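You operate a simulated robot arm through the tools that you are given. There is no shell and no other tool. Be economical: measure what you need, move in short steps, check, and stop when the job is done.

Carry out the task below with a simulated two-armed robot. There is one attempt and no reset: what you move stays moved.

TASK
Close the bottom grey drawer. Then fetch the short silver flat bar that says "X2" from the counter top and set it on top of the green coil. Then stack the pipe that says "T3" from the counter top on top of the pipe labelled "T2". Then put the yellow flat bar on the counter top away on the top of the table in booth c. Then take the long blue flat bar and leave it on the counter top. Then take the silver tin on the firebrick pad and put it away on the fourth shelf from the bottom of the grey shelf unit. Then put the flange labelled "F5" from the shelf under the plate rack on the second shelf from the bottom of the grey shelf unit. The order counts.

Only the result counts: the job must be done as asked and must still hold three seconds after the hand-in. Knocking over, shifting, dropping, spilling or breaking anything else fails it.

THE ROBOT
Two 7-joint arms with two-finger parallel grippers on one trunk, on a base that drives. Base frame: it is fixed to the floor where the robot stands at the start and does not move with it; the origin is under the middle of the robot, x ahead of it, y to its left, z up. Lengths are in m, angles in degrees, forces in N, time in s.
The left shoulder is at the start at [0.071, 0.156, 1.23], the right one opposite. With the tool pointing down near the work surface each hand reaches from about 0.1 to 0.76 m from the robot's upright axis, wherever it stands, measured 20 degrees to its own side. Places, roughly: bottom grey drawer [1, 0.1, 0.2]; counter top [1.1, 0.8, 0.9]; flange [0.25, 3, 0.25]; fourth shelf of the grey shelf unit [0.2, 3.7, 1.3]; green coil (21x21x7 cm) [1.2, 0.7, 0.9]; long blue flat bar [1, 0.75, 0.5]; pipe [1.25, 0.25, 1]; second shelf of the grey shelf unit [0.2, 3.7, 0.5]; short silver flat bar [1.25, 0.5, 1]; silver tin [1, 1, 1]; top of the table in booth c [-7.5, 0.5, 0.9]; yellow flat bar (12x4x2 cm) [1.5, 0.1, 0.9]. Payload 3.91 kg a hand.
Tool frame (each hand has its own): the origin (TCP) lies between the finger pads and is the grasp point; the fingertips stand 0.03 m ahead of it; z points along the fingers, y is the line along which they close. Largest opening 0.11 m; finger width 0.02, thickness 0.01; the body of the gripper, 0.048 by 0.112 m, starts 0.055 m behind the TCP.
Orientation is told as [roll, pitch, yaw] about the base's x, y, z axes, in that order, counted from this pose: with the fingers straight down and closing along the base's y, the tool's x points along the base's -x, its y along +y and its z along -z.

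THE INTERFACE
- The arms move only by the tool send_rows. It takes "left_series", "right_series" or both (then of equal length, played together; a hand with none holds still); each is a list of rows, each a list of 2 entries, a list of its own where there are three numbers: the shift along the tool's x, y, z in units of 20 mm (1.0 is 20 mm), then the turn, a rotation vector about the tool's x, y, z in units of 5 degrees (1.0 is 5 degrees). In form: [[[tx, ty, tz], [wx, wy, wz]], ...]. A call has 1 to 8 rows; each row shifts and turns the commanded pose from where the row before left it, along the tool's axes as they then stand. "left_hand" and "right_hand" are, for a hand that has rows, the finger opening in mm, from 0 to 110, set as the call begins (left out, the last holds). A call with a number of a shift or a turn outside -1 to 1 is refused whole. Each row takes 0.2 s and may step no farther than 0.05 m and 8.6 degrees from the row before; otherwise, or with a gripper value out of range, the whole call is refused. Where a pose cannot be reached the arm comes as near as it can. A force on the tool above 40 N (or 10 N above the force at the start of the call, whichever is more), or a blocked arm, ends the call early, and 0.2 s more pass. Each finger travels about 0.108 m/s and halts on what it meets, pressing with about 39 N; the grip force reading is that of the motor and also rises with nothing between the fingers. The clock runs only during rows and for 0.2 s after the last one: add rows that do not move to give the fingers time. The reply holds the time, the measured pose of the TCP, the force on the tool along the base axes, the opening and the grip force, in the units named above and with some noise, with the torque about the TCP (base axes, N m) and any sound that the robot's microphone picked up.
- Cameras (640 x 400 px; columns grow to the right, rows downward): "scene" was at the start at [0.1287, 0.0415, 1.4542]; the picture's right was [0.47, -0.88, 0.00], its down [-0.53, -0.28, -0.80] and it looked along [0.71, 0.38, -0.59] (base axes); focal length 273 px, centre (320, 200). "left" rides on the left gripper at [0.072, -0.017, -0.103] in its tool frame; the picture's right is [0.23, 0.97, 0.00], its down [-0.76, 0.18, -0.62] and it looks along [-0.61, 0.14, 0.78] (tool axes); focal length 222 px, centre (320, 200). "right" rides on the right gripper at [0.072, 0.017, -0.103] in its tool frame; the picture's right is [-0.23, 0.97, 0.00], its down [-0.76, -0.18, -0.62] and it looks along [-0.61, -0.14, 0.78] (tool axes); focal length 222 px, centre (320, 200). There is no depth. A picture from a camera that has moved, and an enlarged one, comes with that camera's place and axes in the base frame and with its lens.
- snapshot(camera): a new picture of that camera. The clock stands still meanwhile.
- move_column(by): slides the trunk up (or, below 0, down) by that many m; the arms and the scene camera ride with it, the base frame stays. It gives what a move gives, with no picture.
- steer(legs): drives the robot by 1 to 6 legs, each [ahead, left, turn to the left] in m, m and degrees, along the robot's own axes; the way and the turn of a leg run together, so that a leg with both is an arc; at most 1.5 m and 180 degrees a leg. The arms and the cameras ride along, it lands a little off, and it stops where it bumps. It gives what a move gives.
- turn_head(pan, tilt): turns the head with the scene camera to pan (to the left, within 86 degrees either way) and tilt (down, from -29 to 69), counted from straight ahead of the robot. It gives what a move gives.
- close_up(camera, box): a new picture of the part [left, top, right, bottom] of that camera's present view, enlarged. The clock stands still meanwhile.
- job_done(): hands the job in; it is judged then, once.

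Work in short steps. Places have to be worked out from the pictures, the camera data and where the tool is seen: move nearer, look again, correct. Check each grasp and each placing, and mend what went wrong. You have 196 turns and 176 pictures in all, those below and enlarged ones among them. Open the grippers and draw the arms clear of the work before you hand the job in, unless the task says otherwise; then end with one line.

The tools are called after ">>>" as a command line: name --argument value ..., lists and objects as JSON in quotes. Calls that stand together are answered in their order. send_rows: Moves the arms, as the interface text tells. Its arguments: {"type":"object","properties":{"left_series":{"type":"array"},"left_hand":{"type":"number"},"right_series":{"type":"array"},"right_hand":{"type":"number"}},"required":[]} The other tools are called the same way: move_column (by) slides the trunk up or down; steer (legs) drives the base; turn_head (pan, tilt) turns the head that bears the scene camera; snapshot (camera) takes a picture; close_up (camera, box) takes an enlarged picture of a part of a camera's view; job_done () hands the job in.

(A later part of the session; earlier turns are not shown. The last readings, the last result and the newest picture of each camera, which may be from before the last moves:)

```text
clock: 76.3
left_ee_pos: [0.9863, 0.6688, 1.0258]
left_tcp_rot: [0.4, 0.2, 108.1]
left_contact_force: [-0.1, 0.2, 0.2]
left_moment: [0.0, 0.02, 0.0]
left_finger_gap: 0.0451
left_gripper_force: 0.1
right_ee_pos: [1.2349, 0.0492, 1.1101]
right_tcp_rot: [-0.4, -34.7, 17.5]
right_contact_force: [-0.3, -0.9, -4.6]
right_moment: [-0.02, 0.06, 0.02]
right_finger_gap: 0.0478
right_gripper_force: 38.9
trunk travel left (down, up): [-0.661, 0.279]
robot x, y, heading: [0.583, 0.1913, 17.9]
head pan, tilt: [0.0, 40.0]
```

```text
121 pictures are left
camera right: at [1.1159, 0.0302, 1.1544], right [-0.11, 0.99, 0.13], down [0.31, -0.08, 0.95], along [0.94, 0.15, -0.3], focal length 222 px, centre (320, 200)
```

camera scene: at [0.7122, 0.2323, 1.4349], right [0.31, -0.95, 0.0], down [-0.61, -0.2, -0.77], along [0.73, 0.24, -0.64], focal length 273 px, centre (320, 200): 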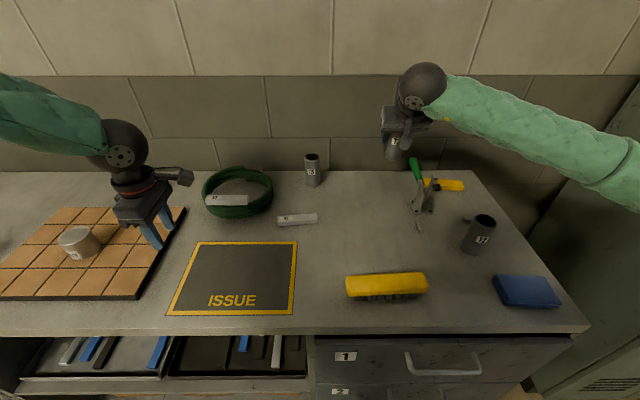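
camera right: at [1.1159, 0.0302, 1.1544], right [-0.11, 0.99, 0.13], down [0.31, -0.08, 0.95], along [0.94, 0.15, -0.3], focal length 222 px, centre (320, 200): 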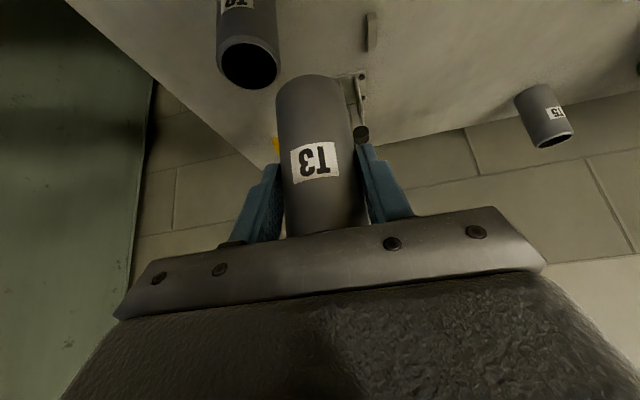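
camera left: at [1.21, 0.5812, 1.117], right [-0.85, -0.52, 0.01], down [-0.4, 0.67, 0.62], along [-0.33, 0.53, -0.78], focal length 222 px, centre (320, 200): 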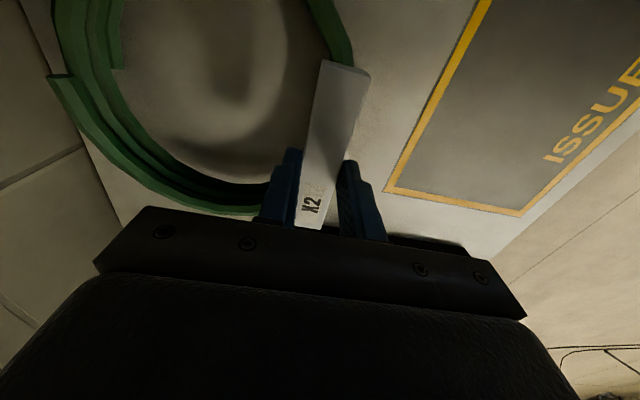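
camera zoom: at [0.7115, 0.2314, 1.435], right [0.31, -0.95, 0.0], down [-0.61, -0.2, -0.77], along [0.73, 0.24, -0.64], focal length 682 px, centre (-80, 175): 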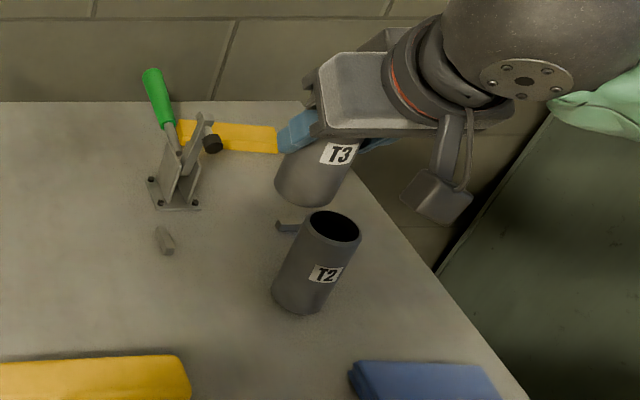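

T3 needs 4.1 cm more to the right to be over T2 (1.190,-0.375). I shift and check from above.

>>> send_rows --right_series '[[[0.06, -0.7, -0.04], [0, 0, 0]], [[0.06, -0.7, -0.04], [0, 0, 0]], [[0, -0.65, 0], [0, 0, 0]], [[0.4, 0, 0.57], [0, 0, 0]], [[0, 0, 0], [0, 0, 0]]]'

>>> close_up --camera "scene" --box '[420, 150, 548, 230]'

>>> snapshot --camera "right"

```text
clock: 77.5
left_ee_pos: [0.9864, 0.669, 1.0257]
left_tcp_rot: [0.4, 0.2, 108.2]
left_contact_force: [0.5, -0.3, 0.0]
left_moment: [-0.02, -0.01, 0.0]
left_finger_gap: 0.0451
left_gripper_force: 0.0
right_ee_pos: [1.2462, 0.0087, 1.0947]
right_tcp_rot: [-0.3, -34.8, 17.5]
right_contact_force: [0.2, 1.0, -3.4]
right_moment: [0.01, 0.04, 0.0]
right_finger_gap: 0.0474
right_gripper_force: 39.0
trunk travel left (down, up): [-0.661, 0.279]
robot x, y, heading: [0.5847, 0.1891, 17.9]
head pan, tilt: [0.0, 40.0]
```

```text
5.00 times, centred on (484, 190) of scene
camera zoom: at [0.712, 0.232, 1.4349], right [0.31, -0.95, 0.0], down [-0.61, -0.2, -0.77], along [0.73, 0.24, -0.64], focal length 1364 px, centre (-500, 250)
```

zoom: 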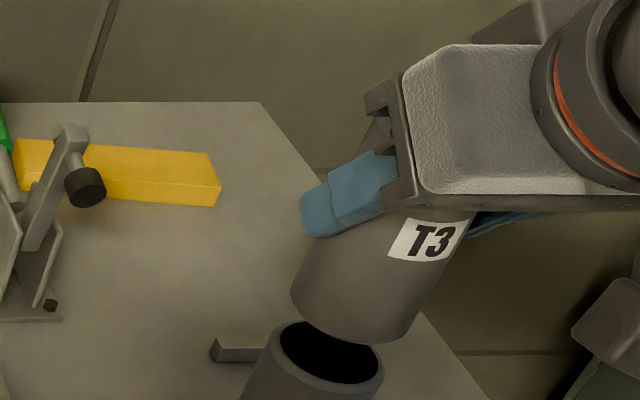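

```text
119 pictures are left
camera right: at [1.1265, -0.0097, 1.14], right [-0.11, 0.99, 0.12], down [0.31, -0.08, 0.95], along [0.94, 0.14, -0.3], focal length 222 px, centre (320, 200)
```

right: 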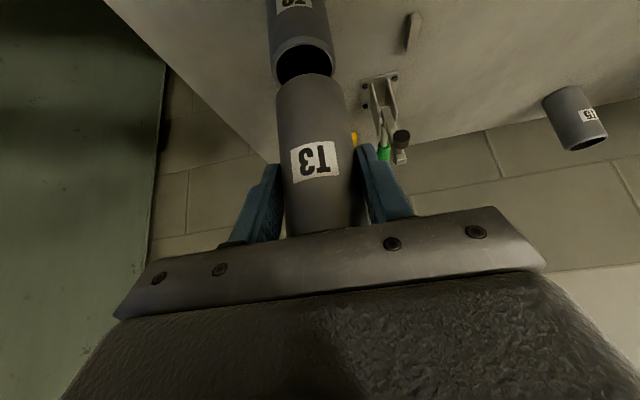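

T3's base and T2's rim coincide in both cameras within ~2 mm, ~2.5 cm apart. I lower 2.2 cm, then finely.

>>> send_rows --right_series '[[[0.28, 0, 0.41], [0, 0, 0]], [[0.28, 0, 0.41], [0, 0, 0]], [[0, 0, 0], [0, 0, 0]]]'

>>> close_up --camera "scene" --box '[420, 170, 548, 250]'

```text
clock: 78.3
left_ee_pos: [0.9861, 0.6688, 1.026]
left_tcp_rot: [0.4, 0.2, 108.2]
left_contact_force: [0.5, 0.3, -0.5]
left_moment: [-0.04, -0.02, 0.01]
left_finger_gap: 0.0451
left_gripper_force: 0.1
right_ee_pos: [1.2452, 0.009, 1.0748]
right_tcp_rot: [-0.4, -34.7, 17.5]
right_contact_force: [-1.0, 0.2, -4.5]
right_moment: [0.03, 0.04, -0.01]
right_finger_gap: 0.0477
right_gripper_force: 39.0
trunk travel left (down, up): [-0.661, 0.279]
robot x, y, heading: [0.5824, 0.1934, 18.2]
head pan, tilt: [0.0, 40.0]
```

```text
5.00 times, centred on (484, 210) of scene
camera zoom: at [0.7122, 0.2319, 1.4349], right [0.31, -0.95, 0.0], down [-0.61, -0.2, -0.77], along [0.73, 0.24, -0.64], focal length 1364 px, centre (-500, 150)
```

zoom: 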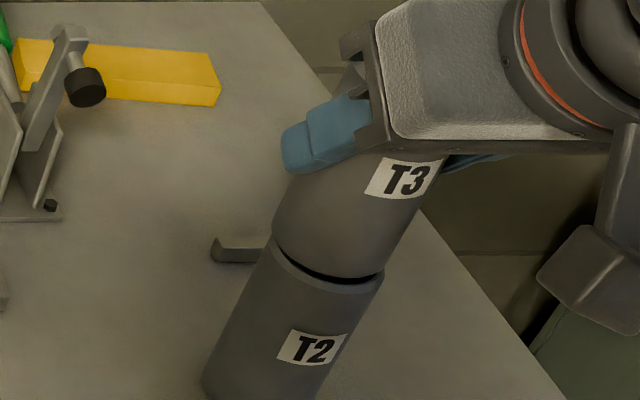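

Well aligned, a few mm gap. Lower finely until contact.

>>> send_rows --right_series '[[[0.11, 0, 0.16], [0, 0, 0]], [[0.06, 0, 0.08], [0, 0, 0]], [[0, 0, 0], [0, 0, 0]]]'

```text
clock: 79.1
left_ee_pos: [0.9862, 0.6694, 1.0274]
left_tcp_rot: [0.3, 0.3, 108.2]
left_contact_force: [-0.6, -0.6, -0.2]
left_moment: [0.0, -0.02, 0.03]
left_finger_gap: 0.0448
left_gripper_force: 0.1
right_ee_pos: [1.244, 0.0091, 1.0713]
right_tcp_rot: [-0.4, -34.8, 17.5]
right_contact_force: [4.2, 1.5, 23.0]
right_moment: [0.63, -0.38, -0.04]
right_finger_gap: 0.0477
right_gripper_force: 38.9
trunk travel left (down, up): [-0.661, 0.279]
robot x, y, heading: [0.5797, 0.1899, 18.3]
head pan, tilt: [0.0, 40.0]
```

Contact at 23 N. I relieve slightly, then open and check.

>>> send_rows --right_series '[[[-0.04, 0, -0.06], [0, 0, 0]], [[0, 0, 0], [0, 0, 0]]]'

>>> send_rows --right_series '[[[0, 0, 0], [0, 0, 0]], [[0, 0, 0], [0, 0, 0]], [[0, 0, 0], [0, 0, 0]]]' --right_hand 72

>>> close_up --camera "scene" --box '[420, 170, 548, 250]'

>>> snapshot --camera "right"

```text
clock: 79.7
left_ee_pos: [0.9868, 0.6689, 1.0253]
left_tcp_rot: [0.3, 0.2, 108.2]
left_contact_force: [-0.6, -0.8, -0.3]
left_moment: [-0.04, -0.01, 0.06]
left_finger_gap: 0.045
left_gripper_force: 0.0
right_ee_pos: [1.2446, 0.0082, 1.0704]
right_tcp_rot: [-0.5, -34.8, 17.5]
right_contact_force: [5.4, 2.3, 15.5]
right_moment: [0.57, -0.57, -0.08]
right_finger_gap: 0.0475
right_gripper_force: 39.1
trunk travel left (down, up): [-0.661, 0.279]
robot x, y, heading: [0.584, 0.1895, 18.2]
head pan, tilt: [0.0, 40.0]
```

```text
clock: 80.5
left_ee_pos: [0.9867, 0.6681, 1.0261]
left_tcp_rot: [0.5, 0.2, 108.2]
left_contact_force: [-0.4, 0.2, 0.6]
left_moment: [-0.02, 0.04, 0.0]
left_finger_gap: 0.0449
left_gripper_force: 0.1
right_ee_pos: [1.245, 0.0085, 1.0712]
right_tcp_rot: [-0.2, -34.7, 17.5]
right_contact_force: [0.4, -0.1, 0.5]
right_moment: [0.02, 0.0, -0.02]
right_finger_gap: 0.0721
right_gripper_force: 0.0
trunk travel left (down, up): [-0.661, 0.279]
robot x, y, heading: [0.5803, 0.1899, 18.1]
head pan, tilt: [0.0, 40.0]
```

```text
5.00 times, centred on (484, 210) of scene
camera zoom: at [0.712, 0.2317, 1.4349], right [0.31, -0.95, 0.0], down [-0.61, -0.2, -0.77], along [0.73, 0.24, -0.64], focal length 1364 px, centre (-500, 150)
```

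zoom: 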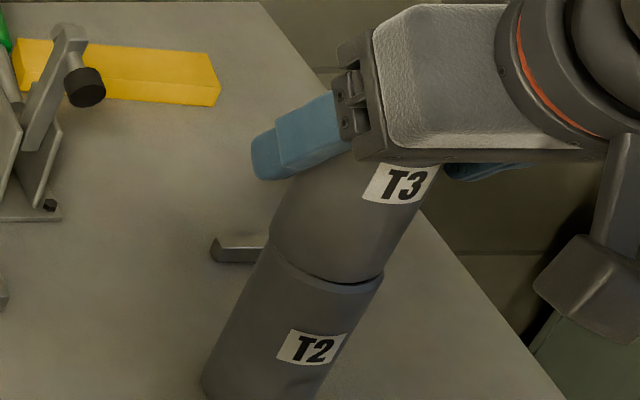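

```text
116 pictures are left
camera right: at [1.1265, -0.0097, 1.1155], right [-0.11, 0.99, 0.12], down [0.31, -0.08, 0.95], along [0.94, 0.14, -0.3], focal length 222 px, centre (320, 200)
```

right: 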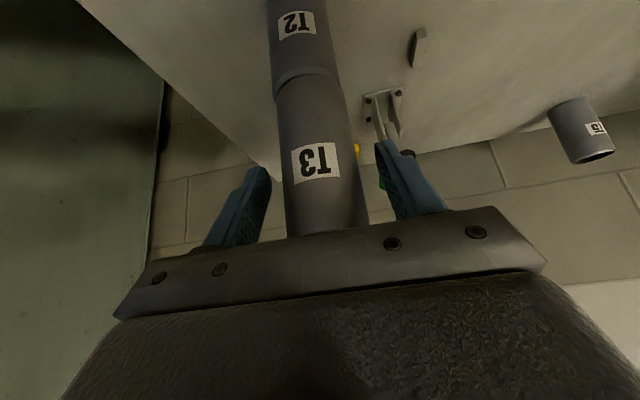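

T3 stands on T2. I withdraw along the finger axis and verify.

>>> send_rows --right_series '[[[0, 0, -0.5], [0, 0, 0]], [[0, 0, -1], [0, 0, 0]], [[0, 0, -1], [0, 0, 0]], [[0, 0, -1], [0, 0, 0]], [[0, 0, -1], [0, 0, 0]], [[0, 0, -1], [0, 0, 0]], [[0, 0, -1], [0, 0, 0]], [[0, 0, -1], [0, 0, 0]]]'

>>> snapshot --camera "scene"

>>> snapshot --camera "right"

```text
clock: 82.3
left_ee_pos: [0.9868, 0.6676, 1.0261]
left_tcp_rot: [0.4, 0.2, 108.2]
left_contact_force: [0.3, 0.8, -0.1]
left_moment: [-0.01, 0.01, 0.0]
left_finger_gap: 0.0451
left_gripper_force: 0.0
right_ee_pos: [1.1943, -0.0167, 1.2019]
right_tcp_rot: [-0.3, -34.6, 17.5]
right_contact_force: [-0.4, 0.1, -0.4]
right_moment: [-0.02, 0.01, 0.04]
right_finger_gap: 0.0721
right_gripper_force: 0.0
right hand out of reach, approached as far as the arm can: row 4, 5, 6, 7, 8
trunk travel left (down, up): [-0.661, 0.279]
robot x, y, heading: [0.5852, 0.1909, 18.0]
head pan, tilt: [0.0, 40.0]
```

```text
115 pictures are left
camera scene: at [0.7117, 0.2319, 1.435], right [0.31, -0.95, 0.0], down [-0.61, -0.2, -0.77], along [0.73, 0.24, -0.64], focal length 273 px, centre (320, 200)
```

scene: 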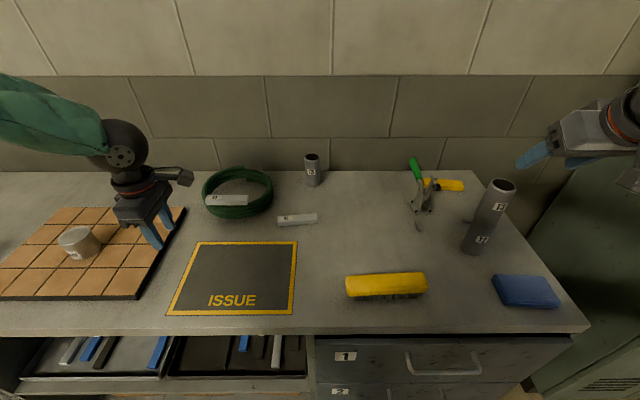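

```text
114 pictures are left
camera right: at [1.0763, -0.0351, 1.2477], right [-0.11, 0.99, 0.13], down [0.31, -0.08, 0.95], along [0.94, 0.14, -0.3], focal length 222 px, centre (320, 200)
```

right: 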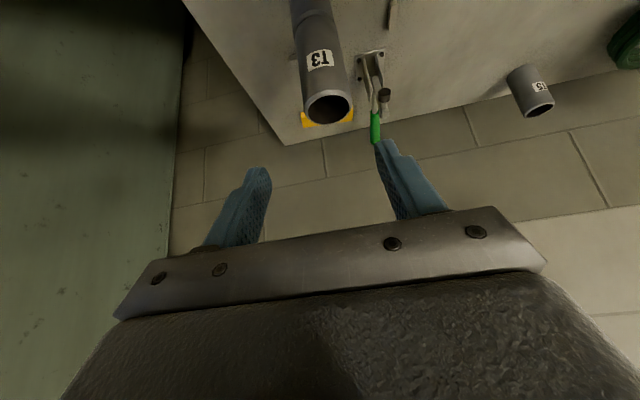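

T3 is stacked firmly. For the yellow bar (≈(1.45,-0.394), behind the clamp) I plan to use the left hand, with the robot shifted right so the forearm stays clear of the pipe tower. First back off 0.3 m and fold the right arm.

>>> steer --legs '[[-0.3, 0, 0]]'

>>> send_rows --right_series '[[[-0.2, 0.7, -0.3], [0, 1, 0]], [[-0.2, 0.7, -0.3], [0, 1, 0]], [[-0.2, 0.7, -0.3], [0, 1, 0]], [[-0.2, 0.7, -0.3], [0, 1, 0]], [[-0.1, 0.7, -0.3], [0, 1, 0]], [[0, 0.7, -0.3], [0, 1, 0]], [[0, 0.7, -0.3], [0, 0.9, 0]]]' --left_series '[[[0, 0, -0.7], [0, 0, 0]], [[0, 0, -0.7], [0, 0, 0]], [[0, 0, -0.7], [0, 0, 0]], [[0, 0, -0.7], [0, 0, 0]], [[0, 0, -0.7], [0, 0, 0]], [[0, 0, -0.7], [0, 0, 0]], [[0, 0, -0.7], [0, 0, 0]]]'

>>> snapshot --camera "scene"

```text
clock: 84.3
left_ee_pos: [0.707, 0.5774, 1.0274]
left_tcp_rot: [0.3, 0.3, 108.1]
left_contact_force: [-0.1, 0.1, 0.0]
left_moment: [-0.03, 0.0, 0.0]
left_finger_gap: 0.0451
left_gripper_force: 0.1
right_ee_pos: [0.9129, -0.1103, 1.2028]
right_tcp_rot: [-0.3, -34.7, 17.3]
right_contact_force: [-0.8, -0.2, 0.6]
right_moment: [0.01, 0.0, -0.02]
right_finger_gap: 0.072
right_gripper_force: 0.0
trunk travel left (down, up): [-0.661, 0.279]
robot x, y, heading: [0.304, 0.1019, 17.7]
head pan, tilt: [0.0, 40.0]
```

```text
clock: 86.0
left_ee_pos: [0.7076, 0.5775, 1.1244]
left_tcp_rot: [0.2, 0.3, 108.0]
left_contact_force: [0.5, -0.1, -0.3]
left_moment: [0.0, -0.03, -0.01]
left_finger_gap: 0.0449
left_gripper_force: 0.0
right_ee_pos: [0.8882, -0.0159, 1.2496]
right_tcp_rot: [-0.3, -0.1, 17.2]
right_contact_force: [-0.6, 0.8, -0.1]
right_moment: [0.01, -0.01, 0.0]
right_finger_gap: 0.0722
right_gripper_force: 0.1
trunk travel left (down, up): [-0.661, 0.279]
robot x, y, heading: [0.3025, 0.0983, 17.8]
head pan, tilt: [0.0, 40.0]
```

```text
113 pictures are left
camera scene: at [0.4315, 0.1416, 1.4349], right [0.3, -0.95, 0.0], down [-0.61, -0.2, -0.77], along [0.73, 0.23, -0.64], focal length 273 px, centre (320, 200)
```

scene: 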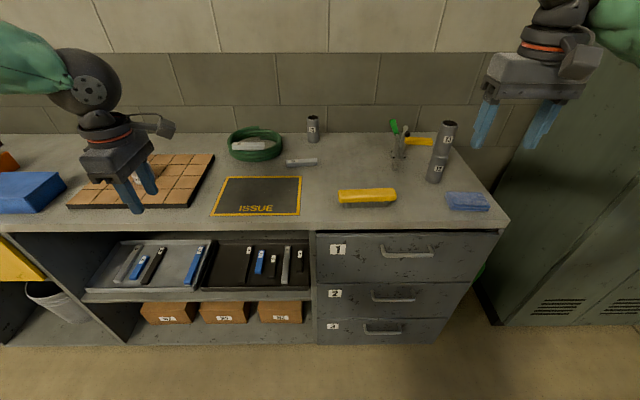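

I draw the right hand further back, then strafe right 0.45 m and look.

>>> send_rows --right_series '[[[1, 0, 0], [0, 0, 0]], [[1, 0, 0], [0, 0, 0]], [[1, 0, 0], [0, 0, 0]], [[1, 0, 0], [0, 0, 0]], [[1, 0, 0], [0, 0, 0]], [[1, 0, 0], [0, 0, 0]], [[1, 0, 0], [0, 0, 0]], [[1, 0, 0], [0, 0, 0]]]'

>>> steer --legs '[[0, -0.45, 0]]'

>>> snapshot --camera "scene"

```text
clock: 87.8
left_ee_pos: [0.708, 0.5796, 1.1252]
left_tcp_rot: [0.3, 0.2, 108.0]
left_contact_force: [-0.6, 0.9, -0.1]
left_moment: [0.02, 0.02, -0.01]
left_finger_gap: 0.0451
left_gripper_force: 0.1
right_ee_pos: [0.7541, -0.0594, 1.2642]
right_tcp_rot: [-0.2, -0.2, 17.2]
right_contact_force: [-0.2, -0.6, -0.2]
right_moment: [0.02, -0.01, 0.01]
right_finger_gap: 0.0721
right_gripper_force: 0.1
right hand out of reach, approached as far as the arm can: row 7, 8
trunk travel left (down, up): [-0.661, 0.279]
robot x, y, heading: [0.2993, 0.0998, 18.0]
head pan, tilt: [0.0, 40.0]
```

```text
clock: 90.5
left_ee_pos: [0.8462, 0.1476, 1.1234]
left_tcp_rot: [0.3, 0.2, 107.8]
left_contact_force: [-0.7, 0.2, 0.0]
left_moment: [0.06, 0.04, 0.01]
left_finger_gap: 0.0448
left_gripper_force: 0.0
right_ee_pos: [0.8921, -0.4901, 1.2629]
right_tcp_rot: [-0.2, -0.1, 17.0]
right_contact_force: [0.0, -0.4, -0.2]
right_moment: [0.03, -0.01, 0.01]
right_finger_gap: 0.0724
right_gripper_force: 0.0
trunk travel left (down, up): [-0.661, 0.279]
robot x, y, heading: [0.4388, -0.3322, 17.4]
head pan, tilt: [0.0, 40.0]
```

```text
112 pictures are left
camera scene: at [0.5699, -0.2901, 1.435], right [0.3, -0.95, 0.0], down [-0.61, -0.2, -0.77], along [0.73, 0.23, -0.64], focal length 273 px, centre (320, 200)
```

scene: 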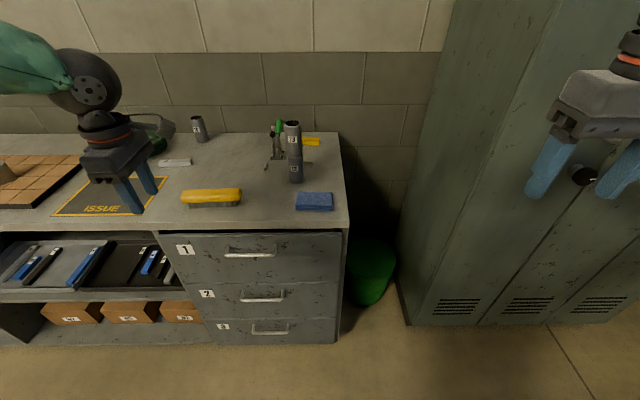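

Robot is at (0.315,-0.45) with lockers' corner at (1.13,-0.93), clear. I drive ahead 0.33 m (correcting heading 0.5°) and look.

>>> steer --legs '[[0.33, 0, 0.5]]'

>>> snapshot --camera "scene"

>>> snapshot --camera "left"

```text
clock: 92.6
left_ee_pos: [1.1445, 0.2526, 1.1247]
left_tcp_rot: [0.3, 0.2, 108.6]
left_contact_force: [0.3, -0.2, 0.9]
left_moment: [0.01, 0.0, 0.04]
left_finger_gap: 0.0452
left_gripper_force: 0.1
right_ee_pos: [1.1981, -0.3846, 1.2633]
right_tcp_rot: [-0.3, -0.1, 17.3]
right_contact_force: [-0.3, 0.1, 0.2]
right_moment: [-0.03, -0.03, -0.04]
right_finger_gap: 0.072
right_gripper_force: 0.0
trunk travel left (down, up): [-0.661, 0.279]
robot x, y, heading: [0.7459, -0.2299, 18.4]
head pan, tilt: [0.0, 40.0]
stopped in leg 1: the robot was blocked; the commanded pose is now the measured one
```

```text
111 pictures are left
camera scene: at [0.8726, -0.1874, 1.4352], right [0.31, -0.95, 0.0], down [-0.61, -0.2, -0.77], along [0.73, 0.24, -0.64], focal length 273 px, centre (320, 200)
```

scene: 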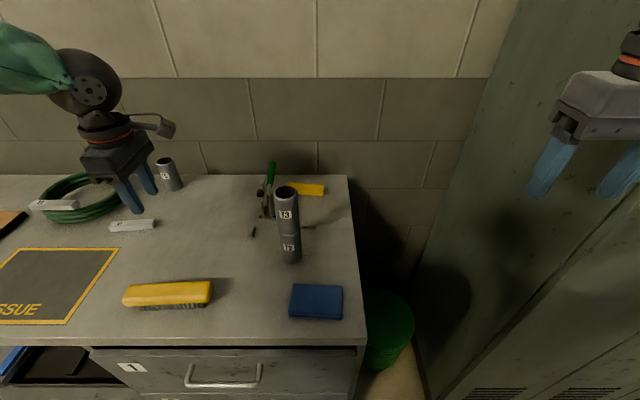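

```text
110 pictures are left
camera left: at [1.1846, 0.1901, 1.2288], right [-0.85, -0.53, 0.01], down [-0.41, 0.67, 0.62], along [-0.33, 0.53, -0.78], focal length 222 px, centre (320, 200)
```

left: 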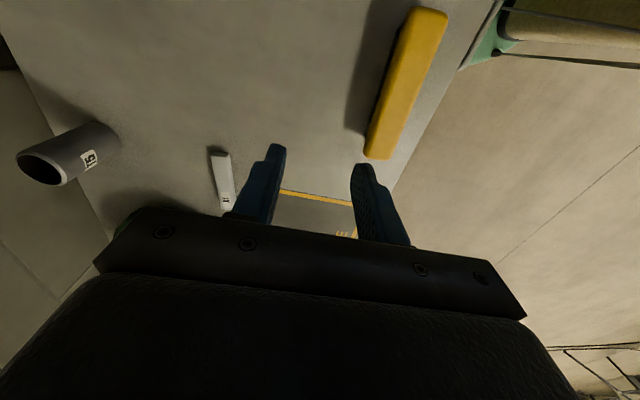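

The base was blocked at X≈0.638, so the bar is out of vertical-tool reach from here. I look down to see what blocks, and enlarge the bar area.

>>> close_up --camera "scene" --box '[230, 150, 374, 240]'

>>> turn_head --pan 0 --tilt 69

>>> snapshot --camera "scene"

```text
4.44 times, centred on (302, 195) of scene
camera zoom: at [0.8726, -0.1874, 1.4352], right [0.31, -0.95, 0.0], down [-0.61, -0.2, -0.77], along [0.73, 0.24, -0.64], focal length 1212 px, centre (400, 222)
```

zoom: 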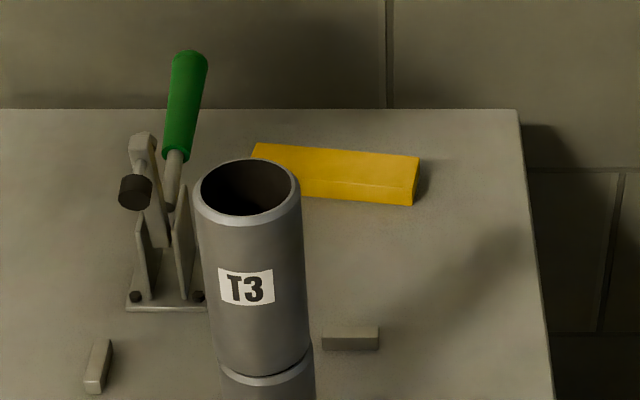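

```text
clock: 93.6
left_ee_pos: [1.1436, 0.2517, 1.1251]
left_tcp_rot: [0.3, 0.2, 108.5]
left_contact_force: [-1.0, -0.6, 0.0]
left_moment: [-0.01, -0.01, -0.01]
left_finger_gap: 0.045
left_gripper_force: 0.1
right_ee_pos: [1.1979, -0.3868, 1.2634]
right_tcp_rot: [-0.2, 0.0, 17.4]
right_contact_force: [-0.2, 0.3, 0.0]
right_moment: [0.02, -0.02, -0.01]
right_finger_gap: 0.072
right_gripper_force: 0.1
trunk travel left (down, up): [-0.661, 0.279]
robot x, y, heading: [0.7483, -0.2307, 18.4]
head pan, tilt: [0.0, 68.8]
```

```text
108 pictures are left
camera scene: at [0.8445, -0.1972, 1.3991], right [0.32, -0.95, 0.0], down [-0.88, -0.29, -0.36], along [0.35, 0.11, -0.93], focal length 273 px, centre (320, 200)
```

scene: 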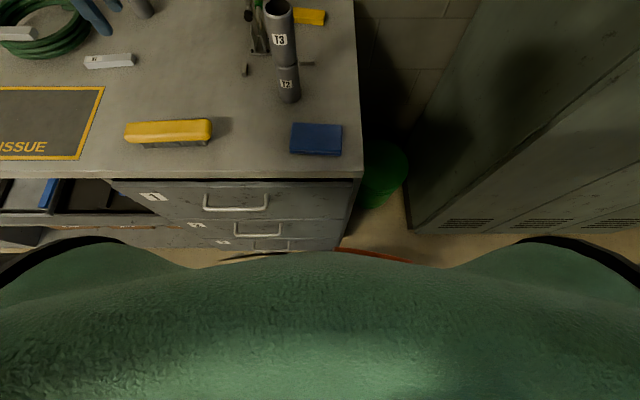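

The round base (R≈0.33) touches the cabinet. I'll instead stand in front of the gap right of the counter, turned 30° right, so the left arm reaches the bar from the right side, away from the tower. Back off, strafe right and turn.

>>> steer --legs '[[-0.25, 0, 0], [0, -0.27, 0], [0, 0, -30]]'

>>> turn_head --pan 30 --tilt 40

>>> snapshot --camera "scene"

```text
clock: 98.4
left_ee_pos: [1.1782, -0.3456, 1.124]
left_tcp_rot: [0.3, 0.2, 78.8]
left_contact_force: [0.8, -0.3, 0.0]
left_moment: [0.03, 0.01, -0.02]
left_finger_gap: 0.0452
left_gripper_force: 0.0
right_ee_pos: [0.9086, -0.9263, 1.2618]
right_tcp_rot: [-0.3, 0.1, -12.4]
right_contact_force: [0.0, 0.0, -0.1]
right_moment: [-0.04, 0.01, 0.01]
right_finger_gap: 0.0723
right_gripper_force: 0.0
trunk travel left (down, up): [-0.661, 0.279]
robot x, y, heading: [0.5936, -0.5633, -11.5]
head pan, tilt: [0.0, 68.8]
```

```text
clock: 99.3
left_ee_pos: [1.1802, -0.3447, 1.1242]
left_tcp_rot: [0.3, 0.3, 78.8]
left_contact_force: [0.5, -0.2, 0.0]
left_moment: [0.01, 0.0, 0.06]
left_finger_gap: 0.045
left_gripper_force: 0.1
right_ee_pos: [0.9098, -0.9267, 1.2632]
right_tcp_rot: [-0.3, 0.1, -12.3]
right_contact_force: [0.1, -0.3, 0.2]
right_moment: [0.03, -0.01, 0.02]
right_finger_gap: 0.072
right_gripper_force: 0.2
trunk travel left (down, up): [-0.661, 0.279]
robot x, y, heading: [0.5915, -0.5661, -11.1]
head pan, tilt: [30.0, 40.0]
```

```text
107 pictures are left
camera scene: at [0.7223, -0.5479, 1.4349], right [0.32, -0.95, 0.0], down [-0.61, -0.2, -0.77], along [0.73, 0.24, -0.64], focal length 273 px, centre (320, 200)
```

scene: 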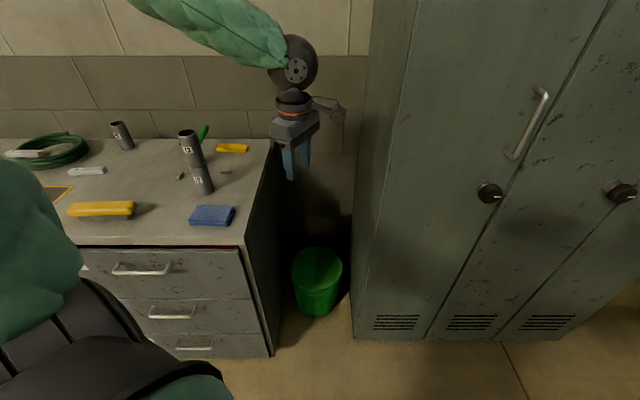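

I advance 0.30 m along the counter axis into position and look.

>>> steer --legs '[[0.262, 0.147, 0]]'

>>> snapshot --camera "scene"

>>> snapshot --camera "left"

```text
clock: 101.4
left_ee_pos: [1.4658, -0.2572, 1.1235]
left_tcp_rot: [0.4, 0.2, 78.6]
left_contact_force: [0.6, -0.1, 0.1]
left_moment: [0.01, 0.05, -0.01]
left_finger_gap: 0.0451
left_gripper_force: 0.0
right_ee_pos: [1.193, -0.8372, 1.2627]
right_tcp_rot: [-0.3, 0.1, -12.7]
right_contact_force: [-0.5, -0.3, 0.5]
right_moment: [-0.03, 0.02, -0.02]
right_finger_gap: 0.072
right_gripper_force: 0.1
trunk travel left (down, up): [-0.661, 0.279]
robot x, y, heading: [0.8743, -0.4741, -11.8]
head pan, tilt: [30.0, 40.0]
```

```text
106 pictures are left
camera scene: at [1.0079, -0.4563, 1.4349], right [0.31, -0.95, 0.0], down [-0.61, -0.2, -0.77], along [0.73, 0.24, -0.64], focal length 273 px, centre (320, 200)
```

scene: 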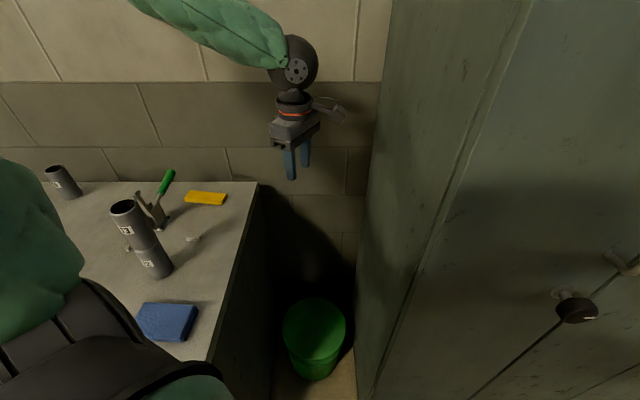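

```text
105 pictures are left
camera left: at [1.4694, -0.3304, 1.228], right [-1.0, -0.03, 0.01], down [-0.02, 0.78, 0.62], along [-0.02, 0.62, -0.78], focal length 222 px, centre (320, 200)
```

left: 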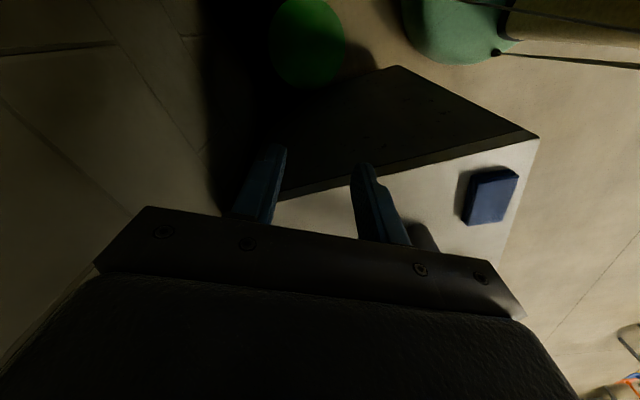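

Bar: centre ≈(1.443,-0.405), yaw -7°. I rotate the left hand to close across it and move it over the bar, high.

>>> send_rows --left_series '[[[0, 0, 0], [0, 0, -0.9]], [[0, 0, 0], [0, 0, -0.9]], [[0, 0, 0], [0, 0, -0.9]], [[0, 0, 0], [0, 0, -0.9]], [[0, 0, 0], [0, 0, -0.9]], [[-1, 0, 0], [0, 0, 0]], [[-1, 0, 0], [0, 0, 0]], [[-1, 0, 0], [0, 0, 0]]]' --left_hand 70

>>> send_rows --left_series '[[[-1, -0.5, 0], [0, 0, 0]], [[-1, -0.5, 0], [0, 0, 0]], [[-1, -0.5, 0], [0, 0, 0]], [[-1, -0.5, 0], [0, 0, 0]], [[-1, -0.5, 0], [0, 0, 0]], [[-1, -0.5, 0], [0, 0, 0]], [[-1, -0.5, 0], [0, 0, 0]], [[-1, -0.5, 0], [0, 0, 0]]]'

>>> snapshot --camera "scene"

>>> snapshot --camera "left"

```text
clock: 103.2
left_ee_pos: [1.4532, -0.1963, 1.1229]
left_tcp_rot: [0.4, 0.1, 100.9]
left_contact_force: [0.5, 0.2, -0.2]
left_moment: [0.01, 0.03, -0.05]
left_finger_gap: 0.0699
left_gripper_force: 0.1
right_ee_pos: [1.1903, -0.8345, 1.2635]
right_tcp_rot: [-0.3, 0.0, -12.7]
right_contact_force: [-0.7, 0.4, 0.4]
right_moment: [-0.02, -0.01, 0.0]
right_finger_gap: 0.0723
right_gripper_force: 0.1
trunk travel left (down, up): [-0.661, 0.279]
robot x, y, heading: [0.8748, -0.472, -11.4]
head pan, tilt: [30.0, 40.0]
```

```text
clock: 105.0
left_ee_pos: [1.5014, -0.0245, 1.1219]
left_tcp_rot: [0.5, 0.1, 101.0]
left_contact_force: [-0.2, 0.6, 0.1]
left_moment: [0.02, 0.01, 0.03]
left_finger_gap: 0.07
left_gripper_force: 0.0
right_ee_pos: [1.191, -0.835, 1.2634]
right_tcp_rot: [-0.2, 0.0, -12.7]
right_contact_force: [0.5, -0.2, -0.4]
right_moment: [-0.01, -0.01, -0.02]
right_finger_gap: 0.0725
right_gripper_force: 0.0
trunk travel left (down, up): [-0.661, 0.279]
robot x, y, heading: [0.8777, -0.4702, -11.9]
head pan, tilt: [30.0, 40.0]
```

```text
104 pictures are left
camera scene: at [1.007, -0.4556, 1.435], right [0.31, -0.95, 0.0], down [-0.61, -0.2, -0.77], along [0.73, 0.24, -0.64], focal length 273 px, centre (320, 200)
```

scene: 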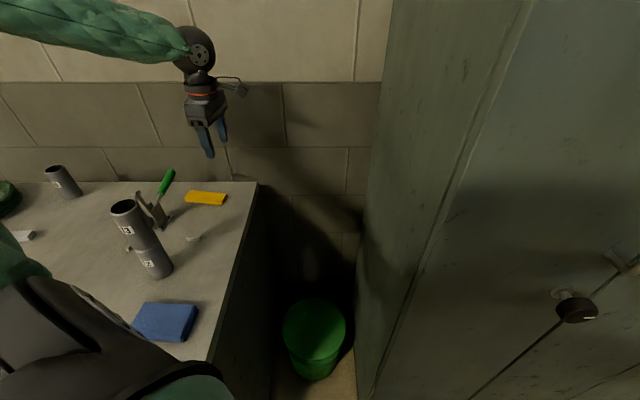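

```text
103 pictures are left
camera left: at [1.5329, -0.0926, 1.2266], right [-0.91, -0.41, 0.01], down [-0.31, 0.72, 0.62], along [-0.26, 0.57, -0.78], focal length 222 px, centre (320, 200)
```

left: 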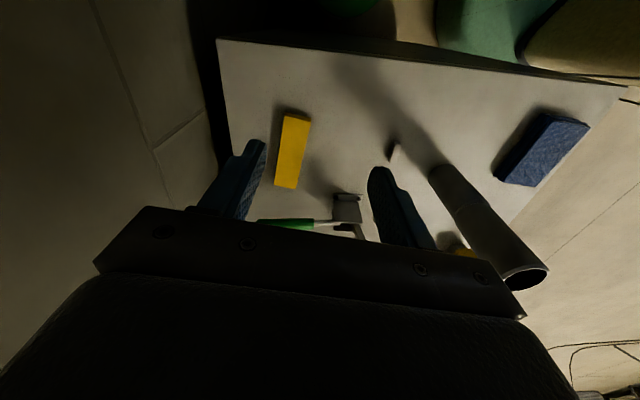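

Bar centre refined to ≈(1.45,-0.403). I move the last 8 cm over it.

>>> send_rows --left_series '[[[-1, -0.26, 0], [0, 0, 0]], [[-1, -0.26, 0], [0, 0, 0]], [[-1, -0.26, 0], [0, 0, 0]], [[-1, -0.26, 0], [0, 0, 0]], [[0, 0, 1], [0, 0, 0]], [[0, 0, 1], [0, 0, 0]], [[0, 0, 0], [0, 0, 0]]]'

>>> snapshot --camera "scene"

>>> snapshot --camera "left"

```text
clock: 106.6
left_ee_pos: [1.5083, 0.0576, 1.0838]
left_tcp_rot: [0.3, 0.0, 100.9]
left_contact_force: [-0.9, -0.5, 0.3]
left_moment: [0.01, 0.01, 0.02]
left_finger_gap: 0.0699
left_gripper_force: 0.1
right_ee_pos: [1.1912, -0.8354, 1.2632]
right_tcp_rot: [-0.3, 0.1, -12.8]
right_contact_force: [-1.7, -0.8, 0.6]
right_moment: [0.02, 0.03, -0.01]
right_finger_gap: 0.0723
right_gripper_force: 0.1
trunk travel left (down, up): [-0.661, 0.279]
robot x, y, heading: [0.8787, -0.475, -11.8]
head pan, tilt: [30.0, 40.0]
```

```text
102 pictures are left
camera scene: at [1.0068, -0.4567, 1.435], right [0.31, -0.95, 0.0], down [-0.61, -0.2, -0.77], along [0.73, 0.24, -0.64], focal length 273 px, centre (320, 200)
```

scene: 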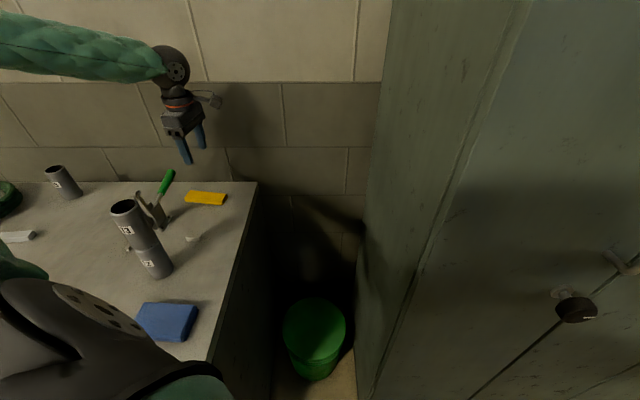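

```text
101 pictures are left
camera left: at [1.5399, -0.0107, 1.1883], right [-0.91, -0.41, 0.01], down [-0.32, 0.71, 0.62], along [-0.26, 0.57, -0.78], focal length 222 px, centre (320, 200)
```

left: 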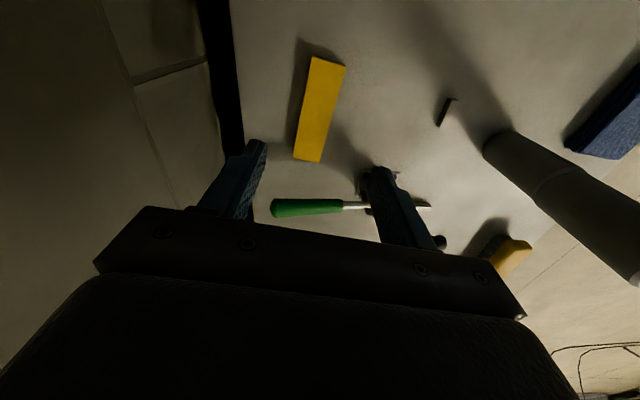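

TCP is directly above the bar. I descend in arm rows with the guard.

>>> send_rows --left_series '[[[0, 0, 1], [0, 0, 0]], [[0, 0, 1], [0, 0, 0]], [[0, 0, 1], [0, 0, 0]], [[0, 0, 1], [0, 0, 0]], [[0, 0, 1], [0, 0, 0]], [[0, 0, 0], [0, 0, 0]]]'

>>> close_up --camera "scene" --box '[90, 110, 282, 230]'

>>> snapshot --camera "left"

```text
clock: 108.0
left_ee_pos: [1.508, 0.0561, 0.9829]
left_tcp_rot: [0.4, -0.1, 101.0]
left_contact_force: [-1.1, -0.1, 0.5]
left_moment: [0.01, 0.02, 0.01]
left_finger_gap: 0.0703
left_gripper_force: 0.0
right_ee_pos: [1.1918, -0.8351, 1.2637]
right_tcp_rot: [-0.3, 0.1, -12.7]
right_contact_force: [-1.6, 0.0, 0.2]
right_moment: [0.02, 0.0, -0.01]
right_finger_gap: 0.072
right_gripper_force: 0.0
trunk travel left (down, up): [-0.661, 0.279]
robot x, y, heading: [0.8766, -0.4749, -11.5]
head pan, tilt: [30.0, 40.0]
```

```text
3.33 times, centred on (186, 170) of scene
camera zoom: at [1.0067, -0.4566, 1.435], right [0.31, -0.95, 0.0], down [-0.61, -0.2, -0.77], along [0.73, 0.24, -0.64], focal length 909 px, centre (767, 300)
```

zoom: 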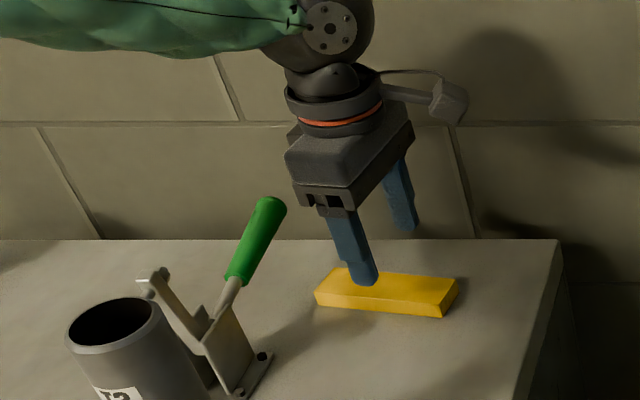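

```text
99 pictures are left
camera left: at [1.5387, -0.0101, 1.087], right [-0.91, -0.41, 0.01], down [-0.32, 0.71, 0.62], along [-0.26, 0.57, -0.78], focal length 222 px, centre (320, 200)
```

left: 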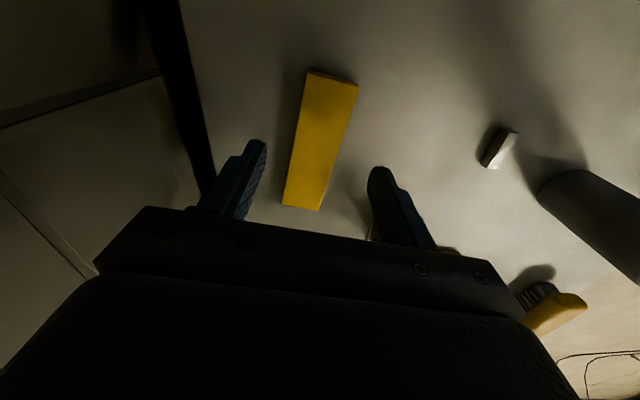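

Aligned over the bar; descend the last 4.6 cm and close.

>>> send_rows --left_series '[[[0, 0, 0.9], [0, 0, 0]], [[0, 0, 0.9], [0, 0, 0]], [[0, 0, 0.5], [0, 0, 0]], [[0, 0, 0], [0, 0, 0]]]'

>>> send_rows --left_series '[[[0, 0, 0], [0, 0, 0]], [[0, 0, 0], [0, 0, 0]], [[0, 0, 0], [0, 0, 0]], [[0, 0, 0], [0, 0, 0]]]' --left_hand 0

>>> close_up --camera "scene" --box '[90, 110, 282, 230]'

```text
clock: 109.0
left_ee_pos: [1.5058, 0.0577, 0.936]
left_tcp_rot: [0.3, 0.1, 100.9]
left_contact_force: [0.2, -0.3, 0.9]
left_moment: [0.02, 0.01, 0.02]
left_finger_gap: 0.0703
left_gripper_force: 0.1
right_ee_pos: [1.1909, -0.8346, 1.2623]
right_tcp_rot: [-0.3, 0.1, -12.7]
right_contact_force: [0.2, 0.4, -0.6]
right_moment: [0.01, 0.03, -0.01]
right_finger_gap: 0.0724
right_gripper_force: 0.0
trunk travel left (down, up): [-0.661, 0.279]
robot x, y, heading: [0.8763, -0.4766, -11.7]
head pan, tilt: [30.0, 40.0]
```

```text
clock: 110.0
left_ee_pos: [1.5064, 0.0571, 0.9368]
left_tcp_rot: [0.5, 0.2, 101.0]
left_contact_force: [1.6, -0.5, 0.4]
left_moment: [0.0, -0.09, -0.02]
left_finger_gap: 0.0376
left_gripper_force: 39.0
right_ee_pos: [1.1922, -0.8357, 1.2635]
right_tcp_rot: [-0.3, 0.1, -12.7]
right_contact_force: [-0.6, -1.0, 0.1]
right_moment: [-0.04, 0.02, 0.0]
right_finger_gap: 0.0718
right_gripper_force: 0.0
trunk travel left (down, up): [-0.661, 0.279]
robot x, y, heading: [0.8783, -0.4726, -11.9]
head pan, tilt: [30.0, 40.0]
```

```text
3.33 times, centred on (186, 170) of scene
camera zoom: at [1.0071, -0.4563, 1.435], right [0.31, -0.95, 0.0], down [-0.61, -0.2, -0.77], along [0.73, 0.24, -0.64], focal length 909 px, centre (767, 300)
```

zoom: 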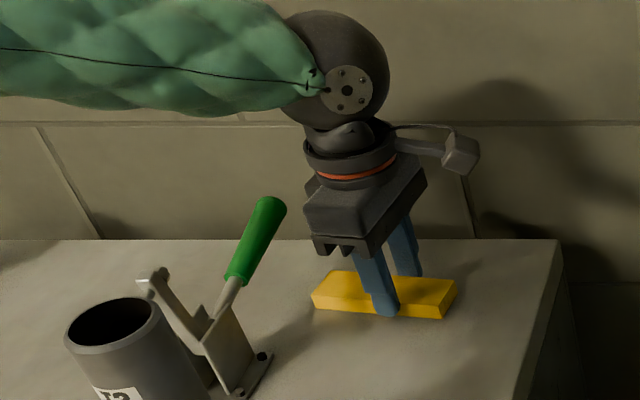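

The yellow bar is gripped (37.6 mm). I lift 0.16 m then draw it right, out the way it came.

>>> send_rows --left_series '[[[0, 0, -1], [0, 0, 0]], [[0, 0, -1], [0, 0, 0]], [[0, 0, -1], [0, 0, 0]], [[0, 0, -1], [0, 0, 0]], [[0, 0, -1], [0, 0, 0]], [[0, 0, -1], [0, 0, 0]], [[0, 0, -1], [0, 0, 0]], [[0, 0, -1], [0, 0, 0]]]'

>>> send_rows --left_series '[[[1, 0.4, -0.5], [0, 0, 0]], [[1, 0.4, -0.5], [0, 0, 0]], [[1, 0.4, -0.5], [0, 0, 0]], [[1, 0.4, -0.5], [0, 0, 0]], [[1, 0.4, 0], [0, 0, 0]], [[1, 0.4, 0], [0, 0, 0]], [[1, 0.4, 0], [0, 0, 0]], [[1, 0.4, 0], [0, 0, 0]]]'

>>> snapshot --camera "scene"

```text
clock: 111.8
left_ee_pos: [1.5073, 0.0584, 1.0954]
left_tcp_rot: [0.3, 0.0, 100.9]
left_contact_force: [0.2, 0.5, -2.0]
left_moment: [-0.03, -0.02, -0.01]
left_finger_gap: 0.0374
left_gripper_force: 39.1
right_ee_pos: [1.1903, -0.8368, 1.2626]
right_tcp_rot: [-0.3, 0.1, -12.8]
right_contact_force: [0.7, -0.2, 0.0]
right_moment: [0.01, -0.02, -0.01]
right_finger_gap: 0.0721
right_gripper_force: 0.0
trunk travel left (down, up): [-0.661, 0.279]
robot x, y, heading: [0.8766, -0.4736, -11.9]
head pan, tilt: [30.0, 40.0]
```

```text
clock: 113.6
left_ee_pos: [1.4756, -0.1129, 1.1375]
left_tcp_rot: [0.4, 0.0, 101.0]
left_contact_force: [-0.8, 0.0, -2.2]
left_moment: [-0.04, 0.01, -0.03]
left_finger_gap: 0.0375
left_gripper_force: 38.8
right_ee_pos: [1.1928, -0.8367, 1.2626]
right_tcp_rot: [-0.3, 0.1, -12.7]
right_contact_force: [0.2, 0.1, 0.5]
right_moment: [0.0, 0.03, -0.02]
right_finger_gap: 0.0722
right_gripper_force: 0.1
trunk travel left (down, up): [-0.661, 0.279]
robot x, y, heading: [0.8736, -0.4735, -11.7]
head pan, tilt: [30.0, 40.0]
```

```text
97 pictures are left
camera scene: at [1.0073, -0.4571, 1.4349], right [0.31, -0.95, 0.0], down [-0.61, -0.2, -0.77], along [0.73, 0.24, -0.64], focal length 273 px, centre (320, 200)
```

scene: 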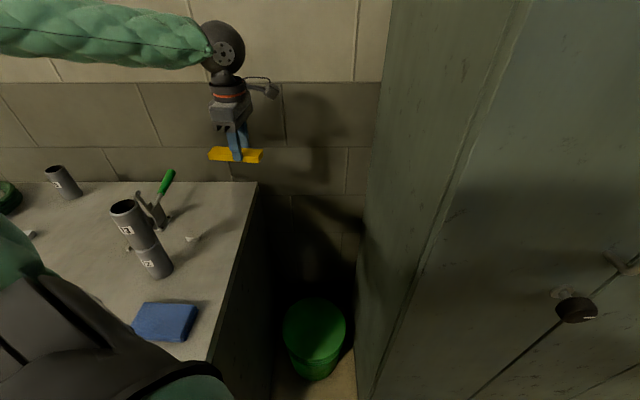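

Bar is held level. I back straight away from the counter and turn to look at the rest of the room.

>>> steer --legs '[[-0.52, -0.3, 0], [0, 0, 100]]'

>>> turn_head --pan 60 --tilt 10

>>> snapshot --camera "scene"

>>> turn_head --pan 0 --tilt 10

>>> snapshot --camera "scene"

```text
clock: 121.2
left_ee_pos: [-0.1471, -0.1174, 1.1376]
left_tcp_rot: [0.4, 0.1, -159.9]
left_contact_force: [-0.8, -0.2, -2.9]
left_moment: [0.01, -0.01, 0.0]
left_finger_gap: 0.0375
left_gripper_force: 39.1
right_ee_pos: [0.6135, -0.2827, 1.2642]
right_tcp_rot: [-0.4, 0.1, 86.4]
right_contact_force: [0.6, 0.5, 0.2]
right_moment: [0.0, 0.01, 0.02]
right_finger_gap: 0.0723
right_gripper_force: 0.0
trunk travel left (down, up): [-0.661, 0.279]
robot x, y, heading: [0.3106, -0.6524, 87.6]
head pan, tilt: [30.0, 40.0]
```

```text
clock: 122.1
left_ee_pos: [-0.1469, -0.1184, 1.1364]
left_tcp_rot: [0.4, 0.1, -159.9]
left_contact_force: [-0.3, 0.0, -1.1]
left_moment: [0.02, -0.07, 0.04]
left_finger_gap: 0.0375
left_gripper_force: 38.7
right_ee_pos: [0.6142, -0.2825, 1.2636]
right_tcp_rot: [-0.3, 0.1, 86.4]
right_contact_force: [-0.2, 0.2, 0.0]
right_moment: [-0.01, 0.0, 0.02]
right_finger_gap: 0.0717
right_gripper_force: 0.0
trunk travel left (down, up): [-0.661, 0.279]
robot x, y, heading: [0.3088, -0.6539, 87.0]
head pan, tilt: [60.0, 10.0]
```

```text
96 pictures are left
camera scene: at [0.2311, -0.5507, 1.4826], right [0.54, 0.84, 0.0], down [0.15, -0.09, -0.98], along [-0.83, 0.53, -0.17], focal length 273 px, centre (320, 200)
```

scene: 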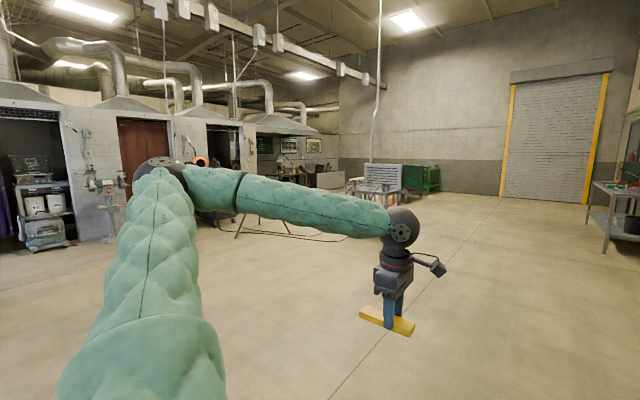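

```text
clock: 123.4
left_ee_pos: [-0.1473, -0.1177, 1.1369]
left_tcp_rot: [0.3, 0.1, -159.9]
left_contact_force: [-0.7, 0.6, -1.6]
left_moment: [-0.01, -0.06, -0.01]
left_finger_gap: 0.0375
left_gripper_force: 38.8
right_ee_pos: [0.614, -0.2827, 1.2617]
right_tcp_rot: [-0.3, 0.1, 86.4]
right_contact_force: [0.0, -0.6, 1.2]
right_moment: [-0.01, -0.02, -0.01]
right_finger_gap: 0.0722
right_gripper_force: 0.0
trunk travel left (down, up): [-0.661, 0.279]
robot x, y, heading: [0.3093, -0.6509, 87.5]
head pan, tilt: [0.0, 10.0]
```

```text
95 pictures are left
camera scene: at [0.3135, -0.508, 1.4826], right [1.0, -0.04, 0.0], down [-0.01, -0.17, -0.98], along [0.04, 0.98, -0.17], focal length 273 px, centre (320, 200)
```

scene: 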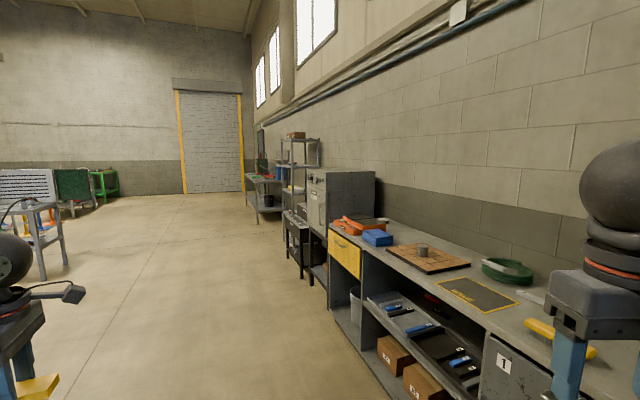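

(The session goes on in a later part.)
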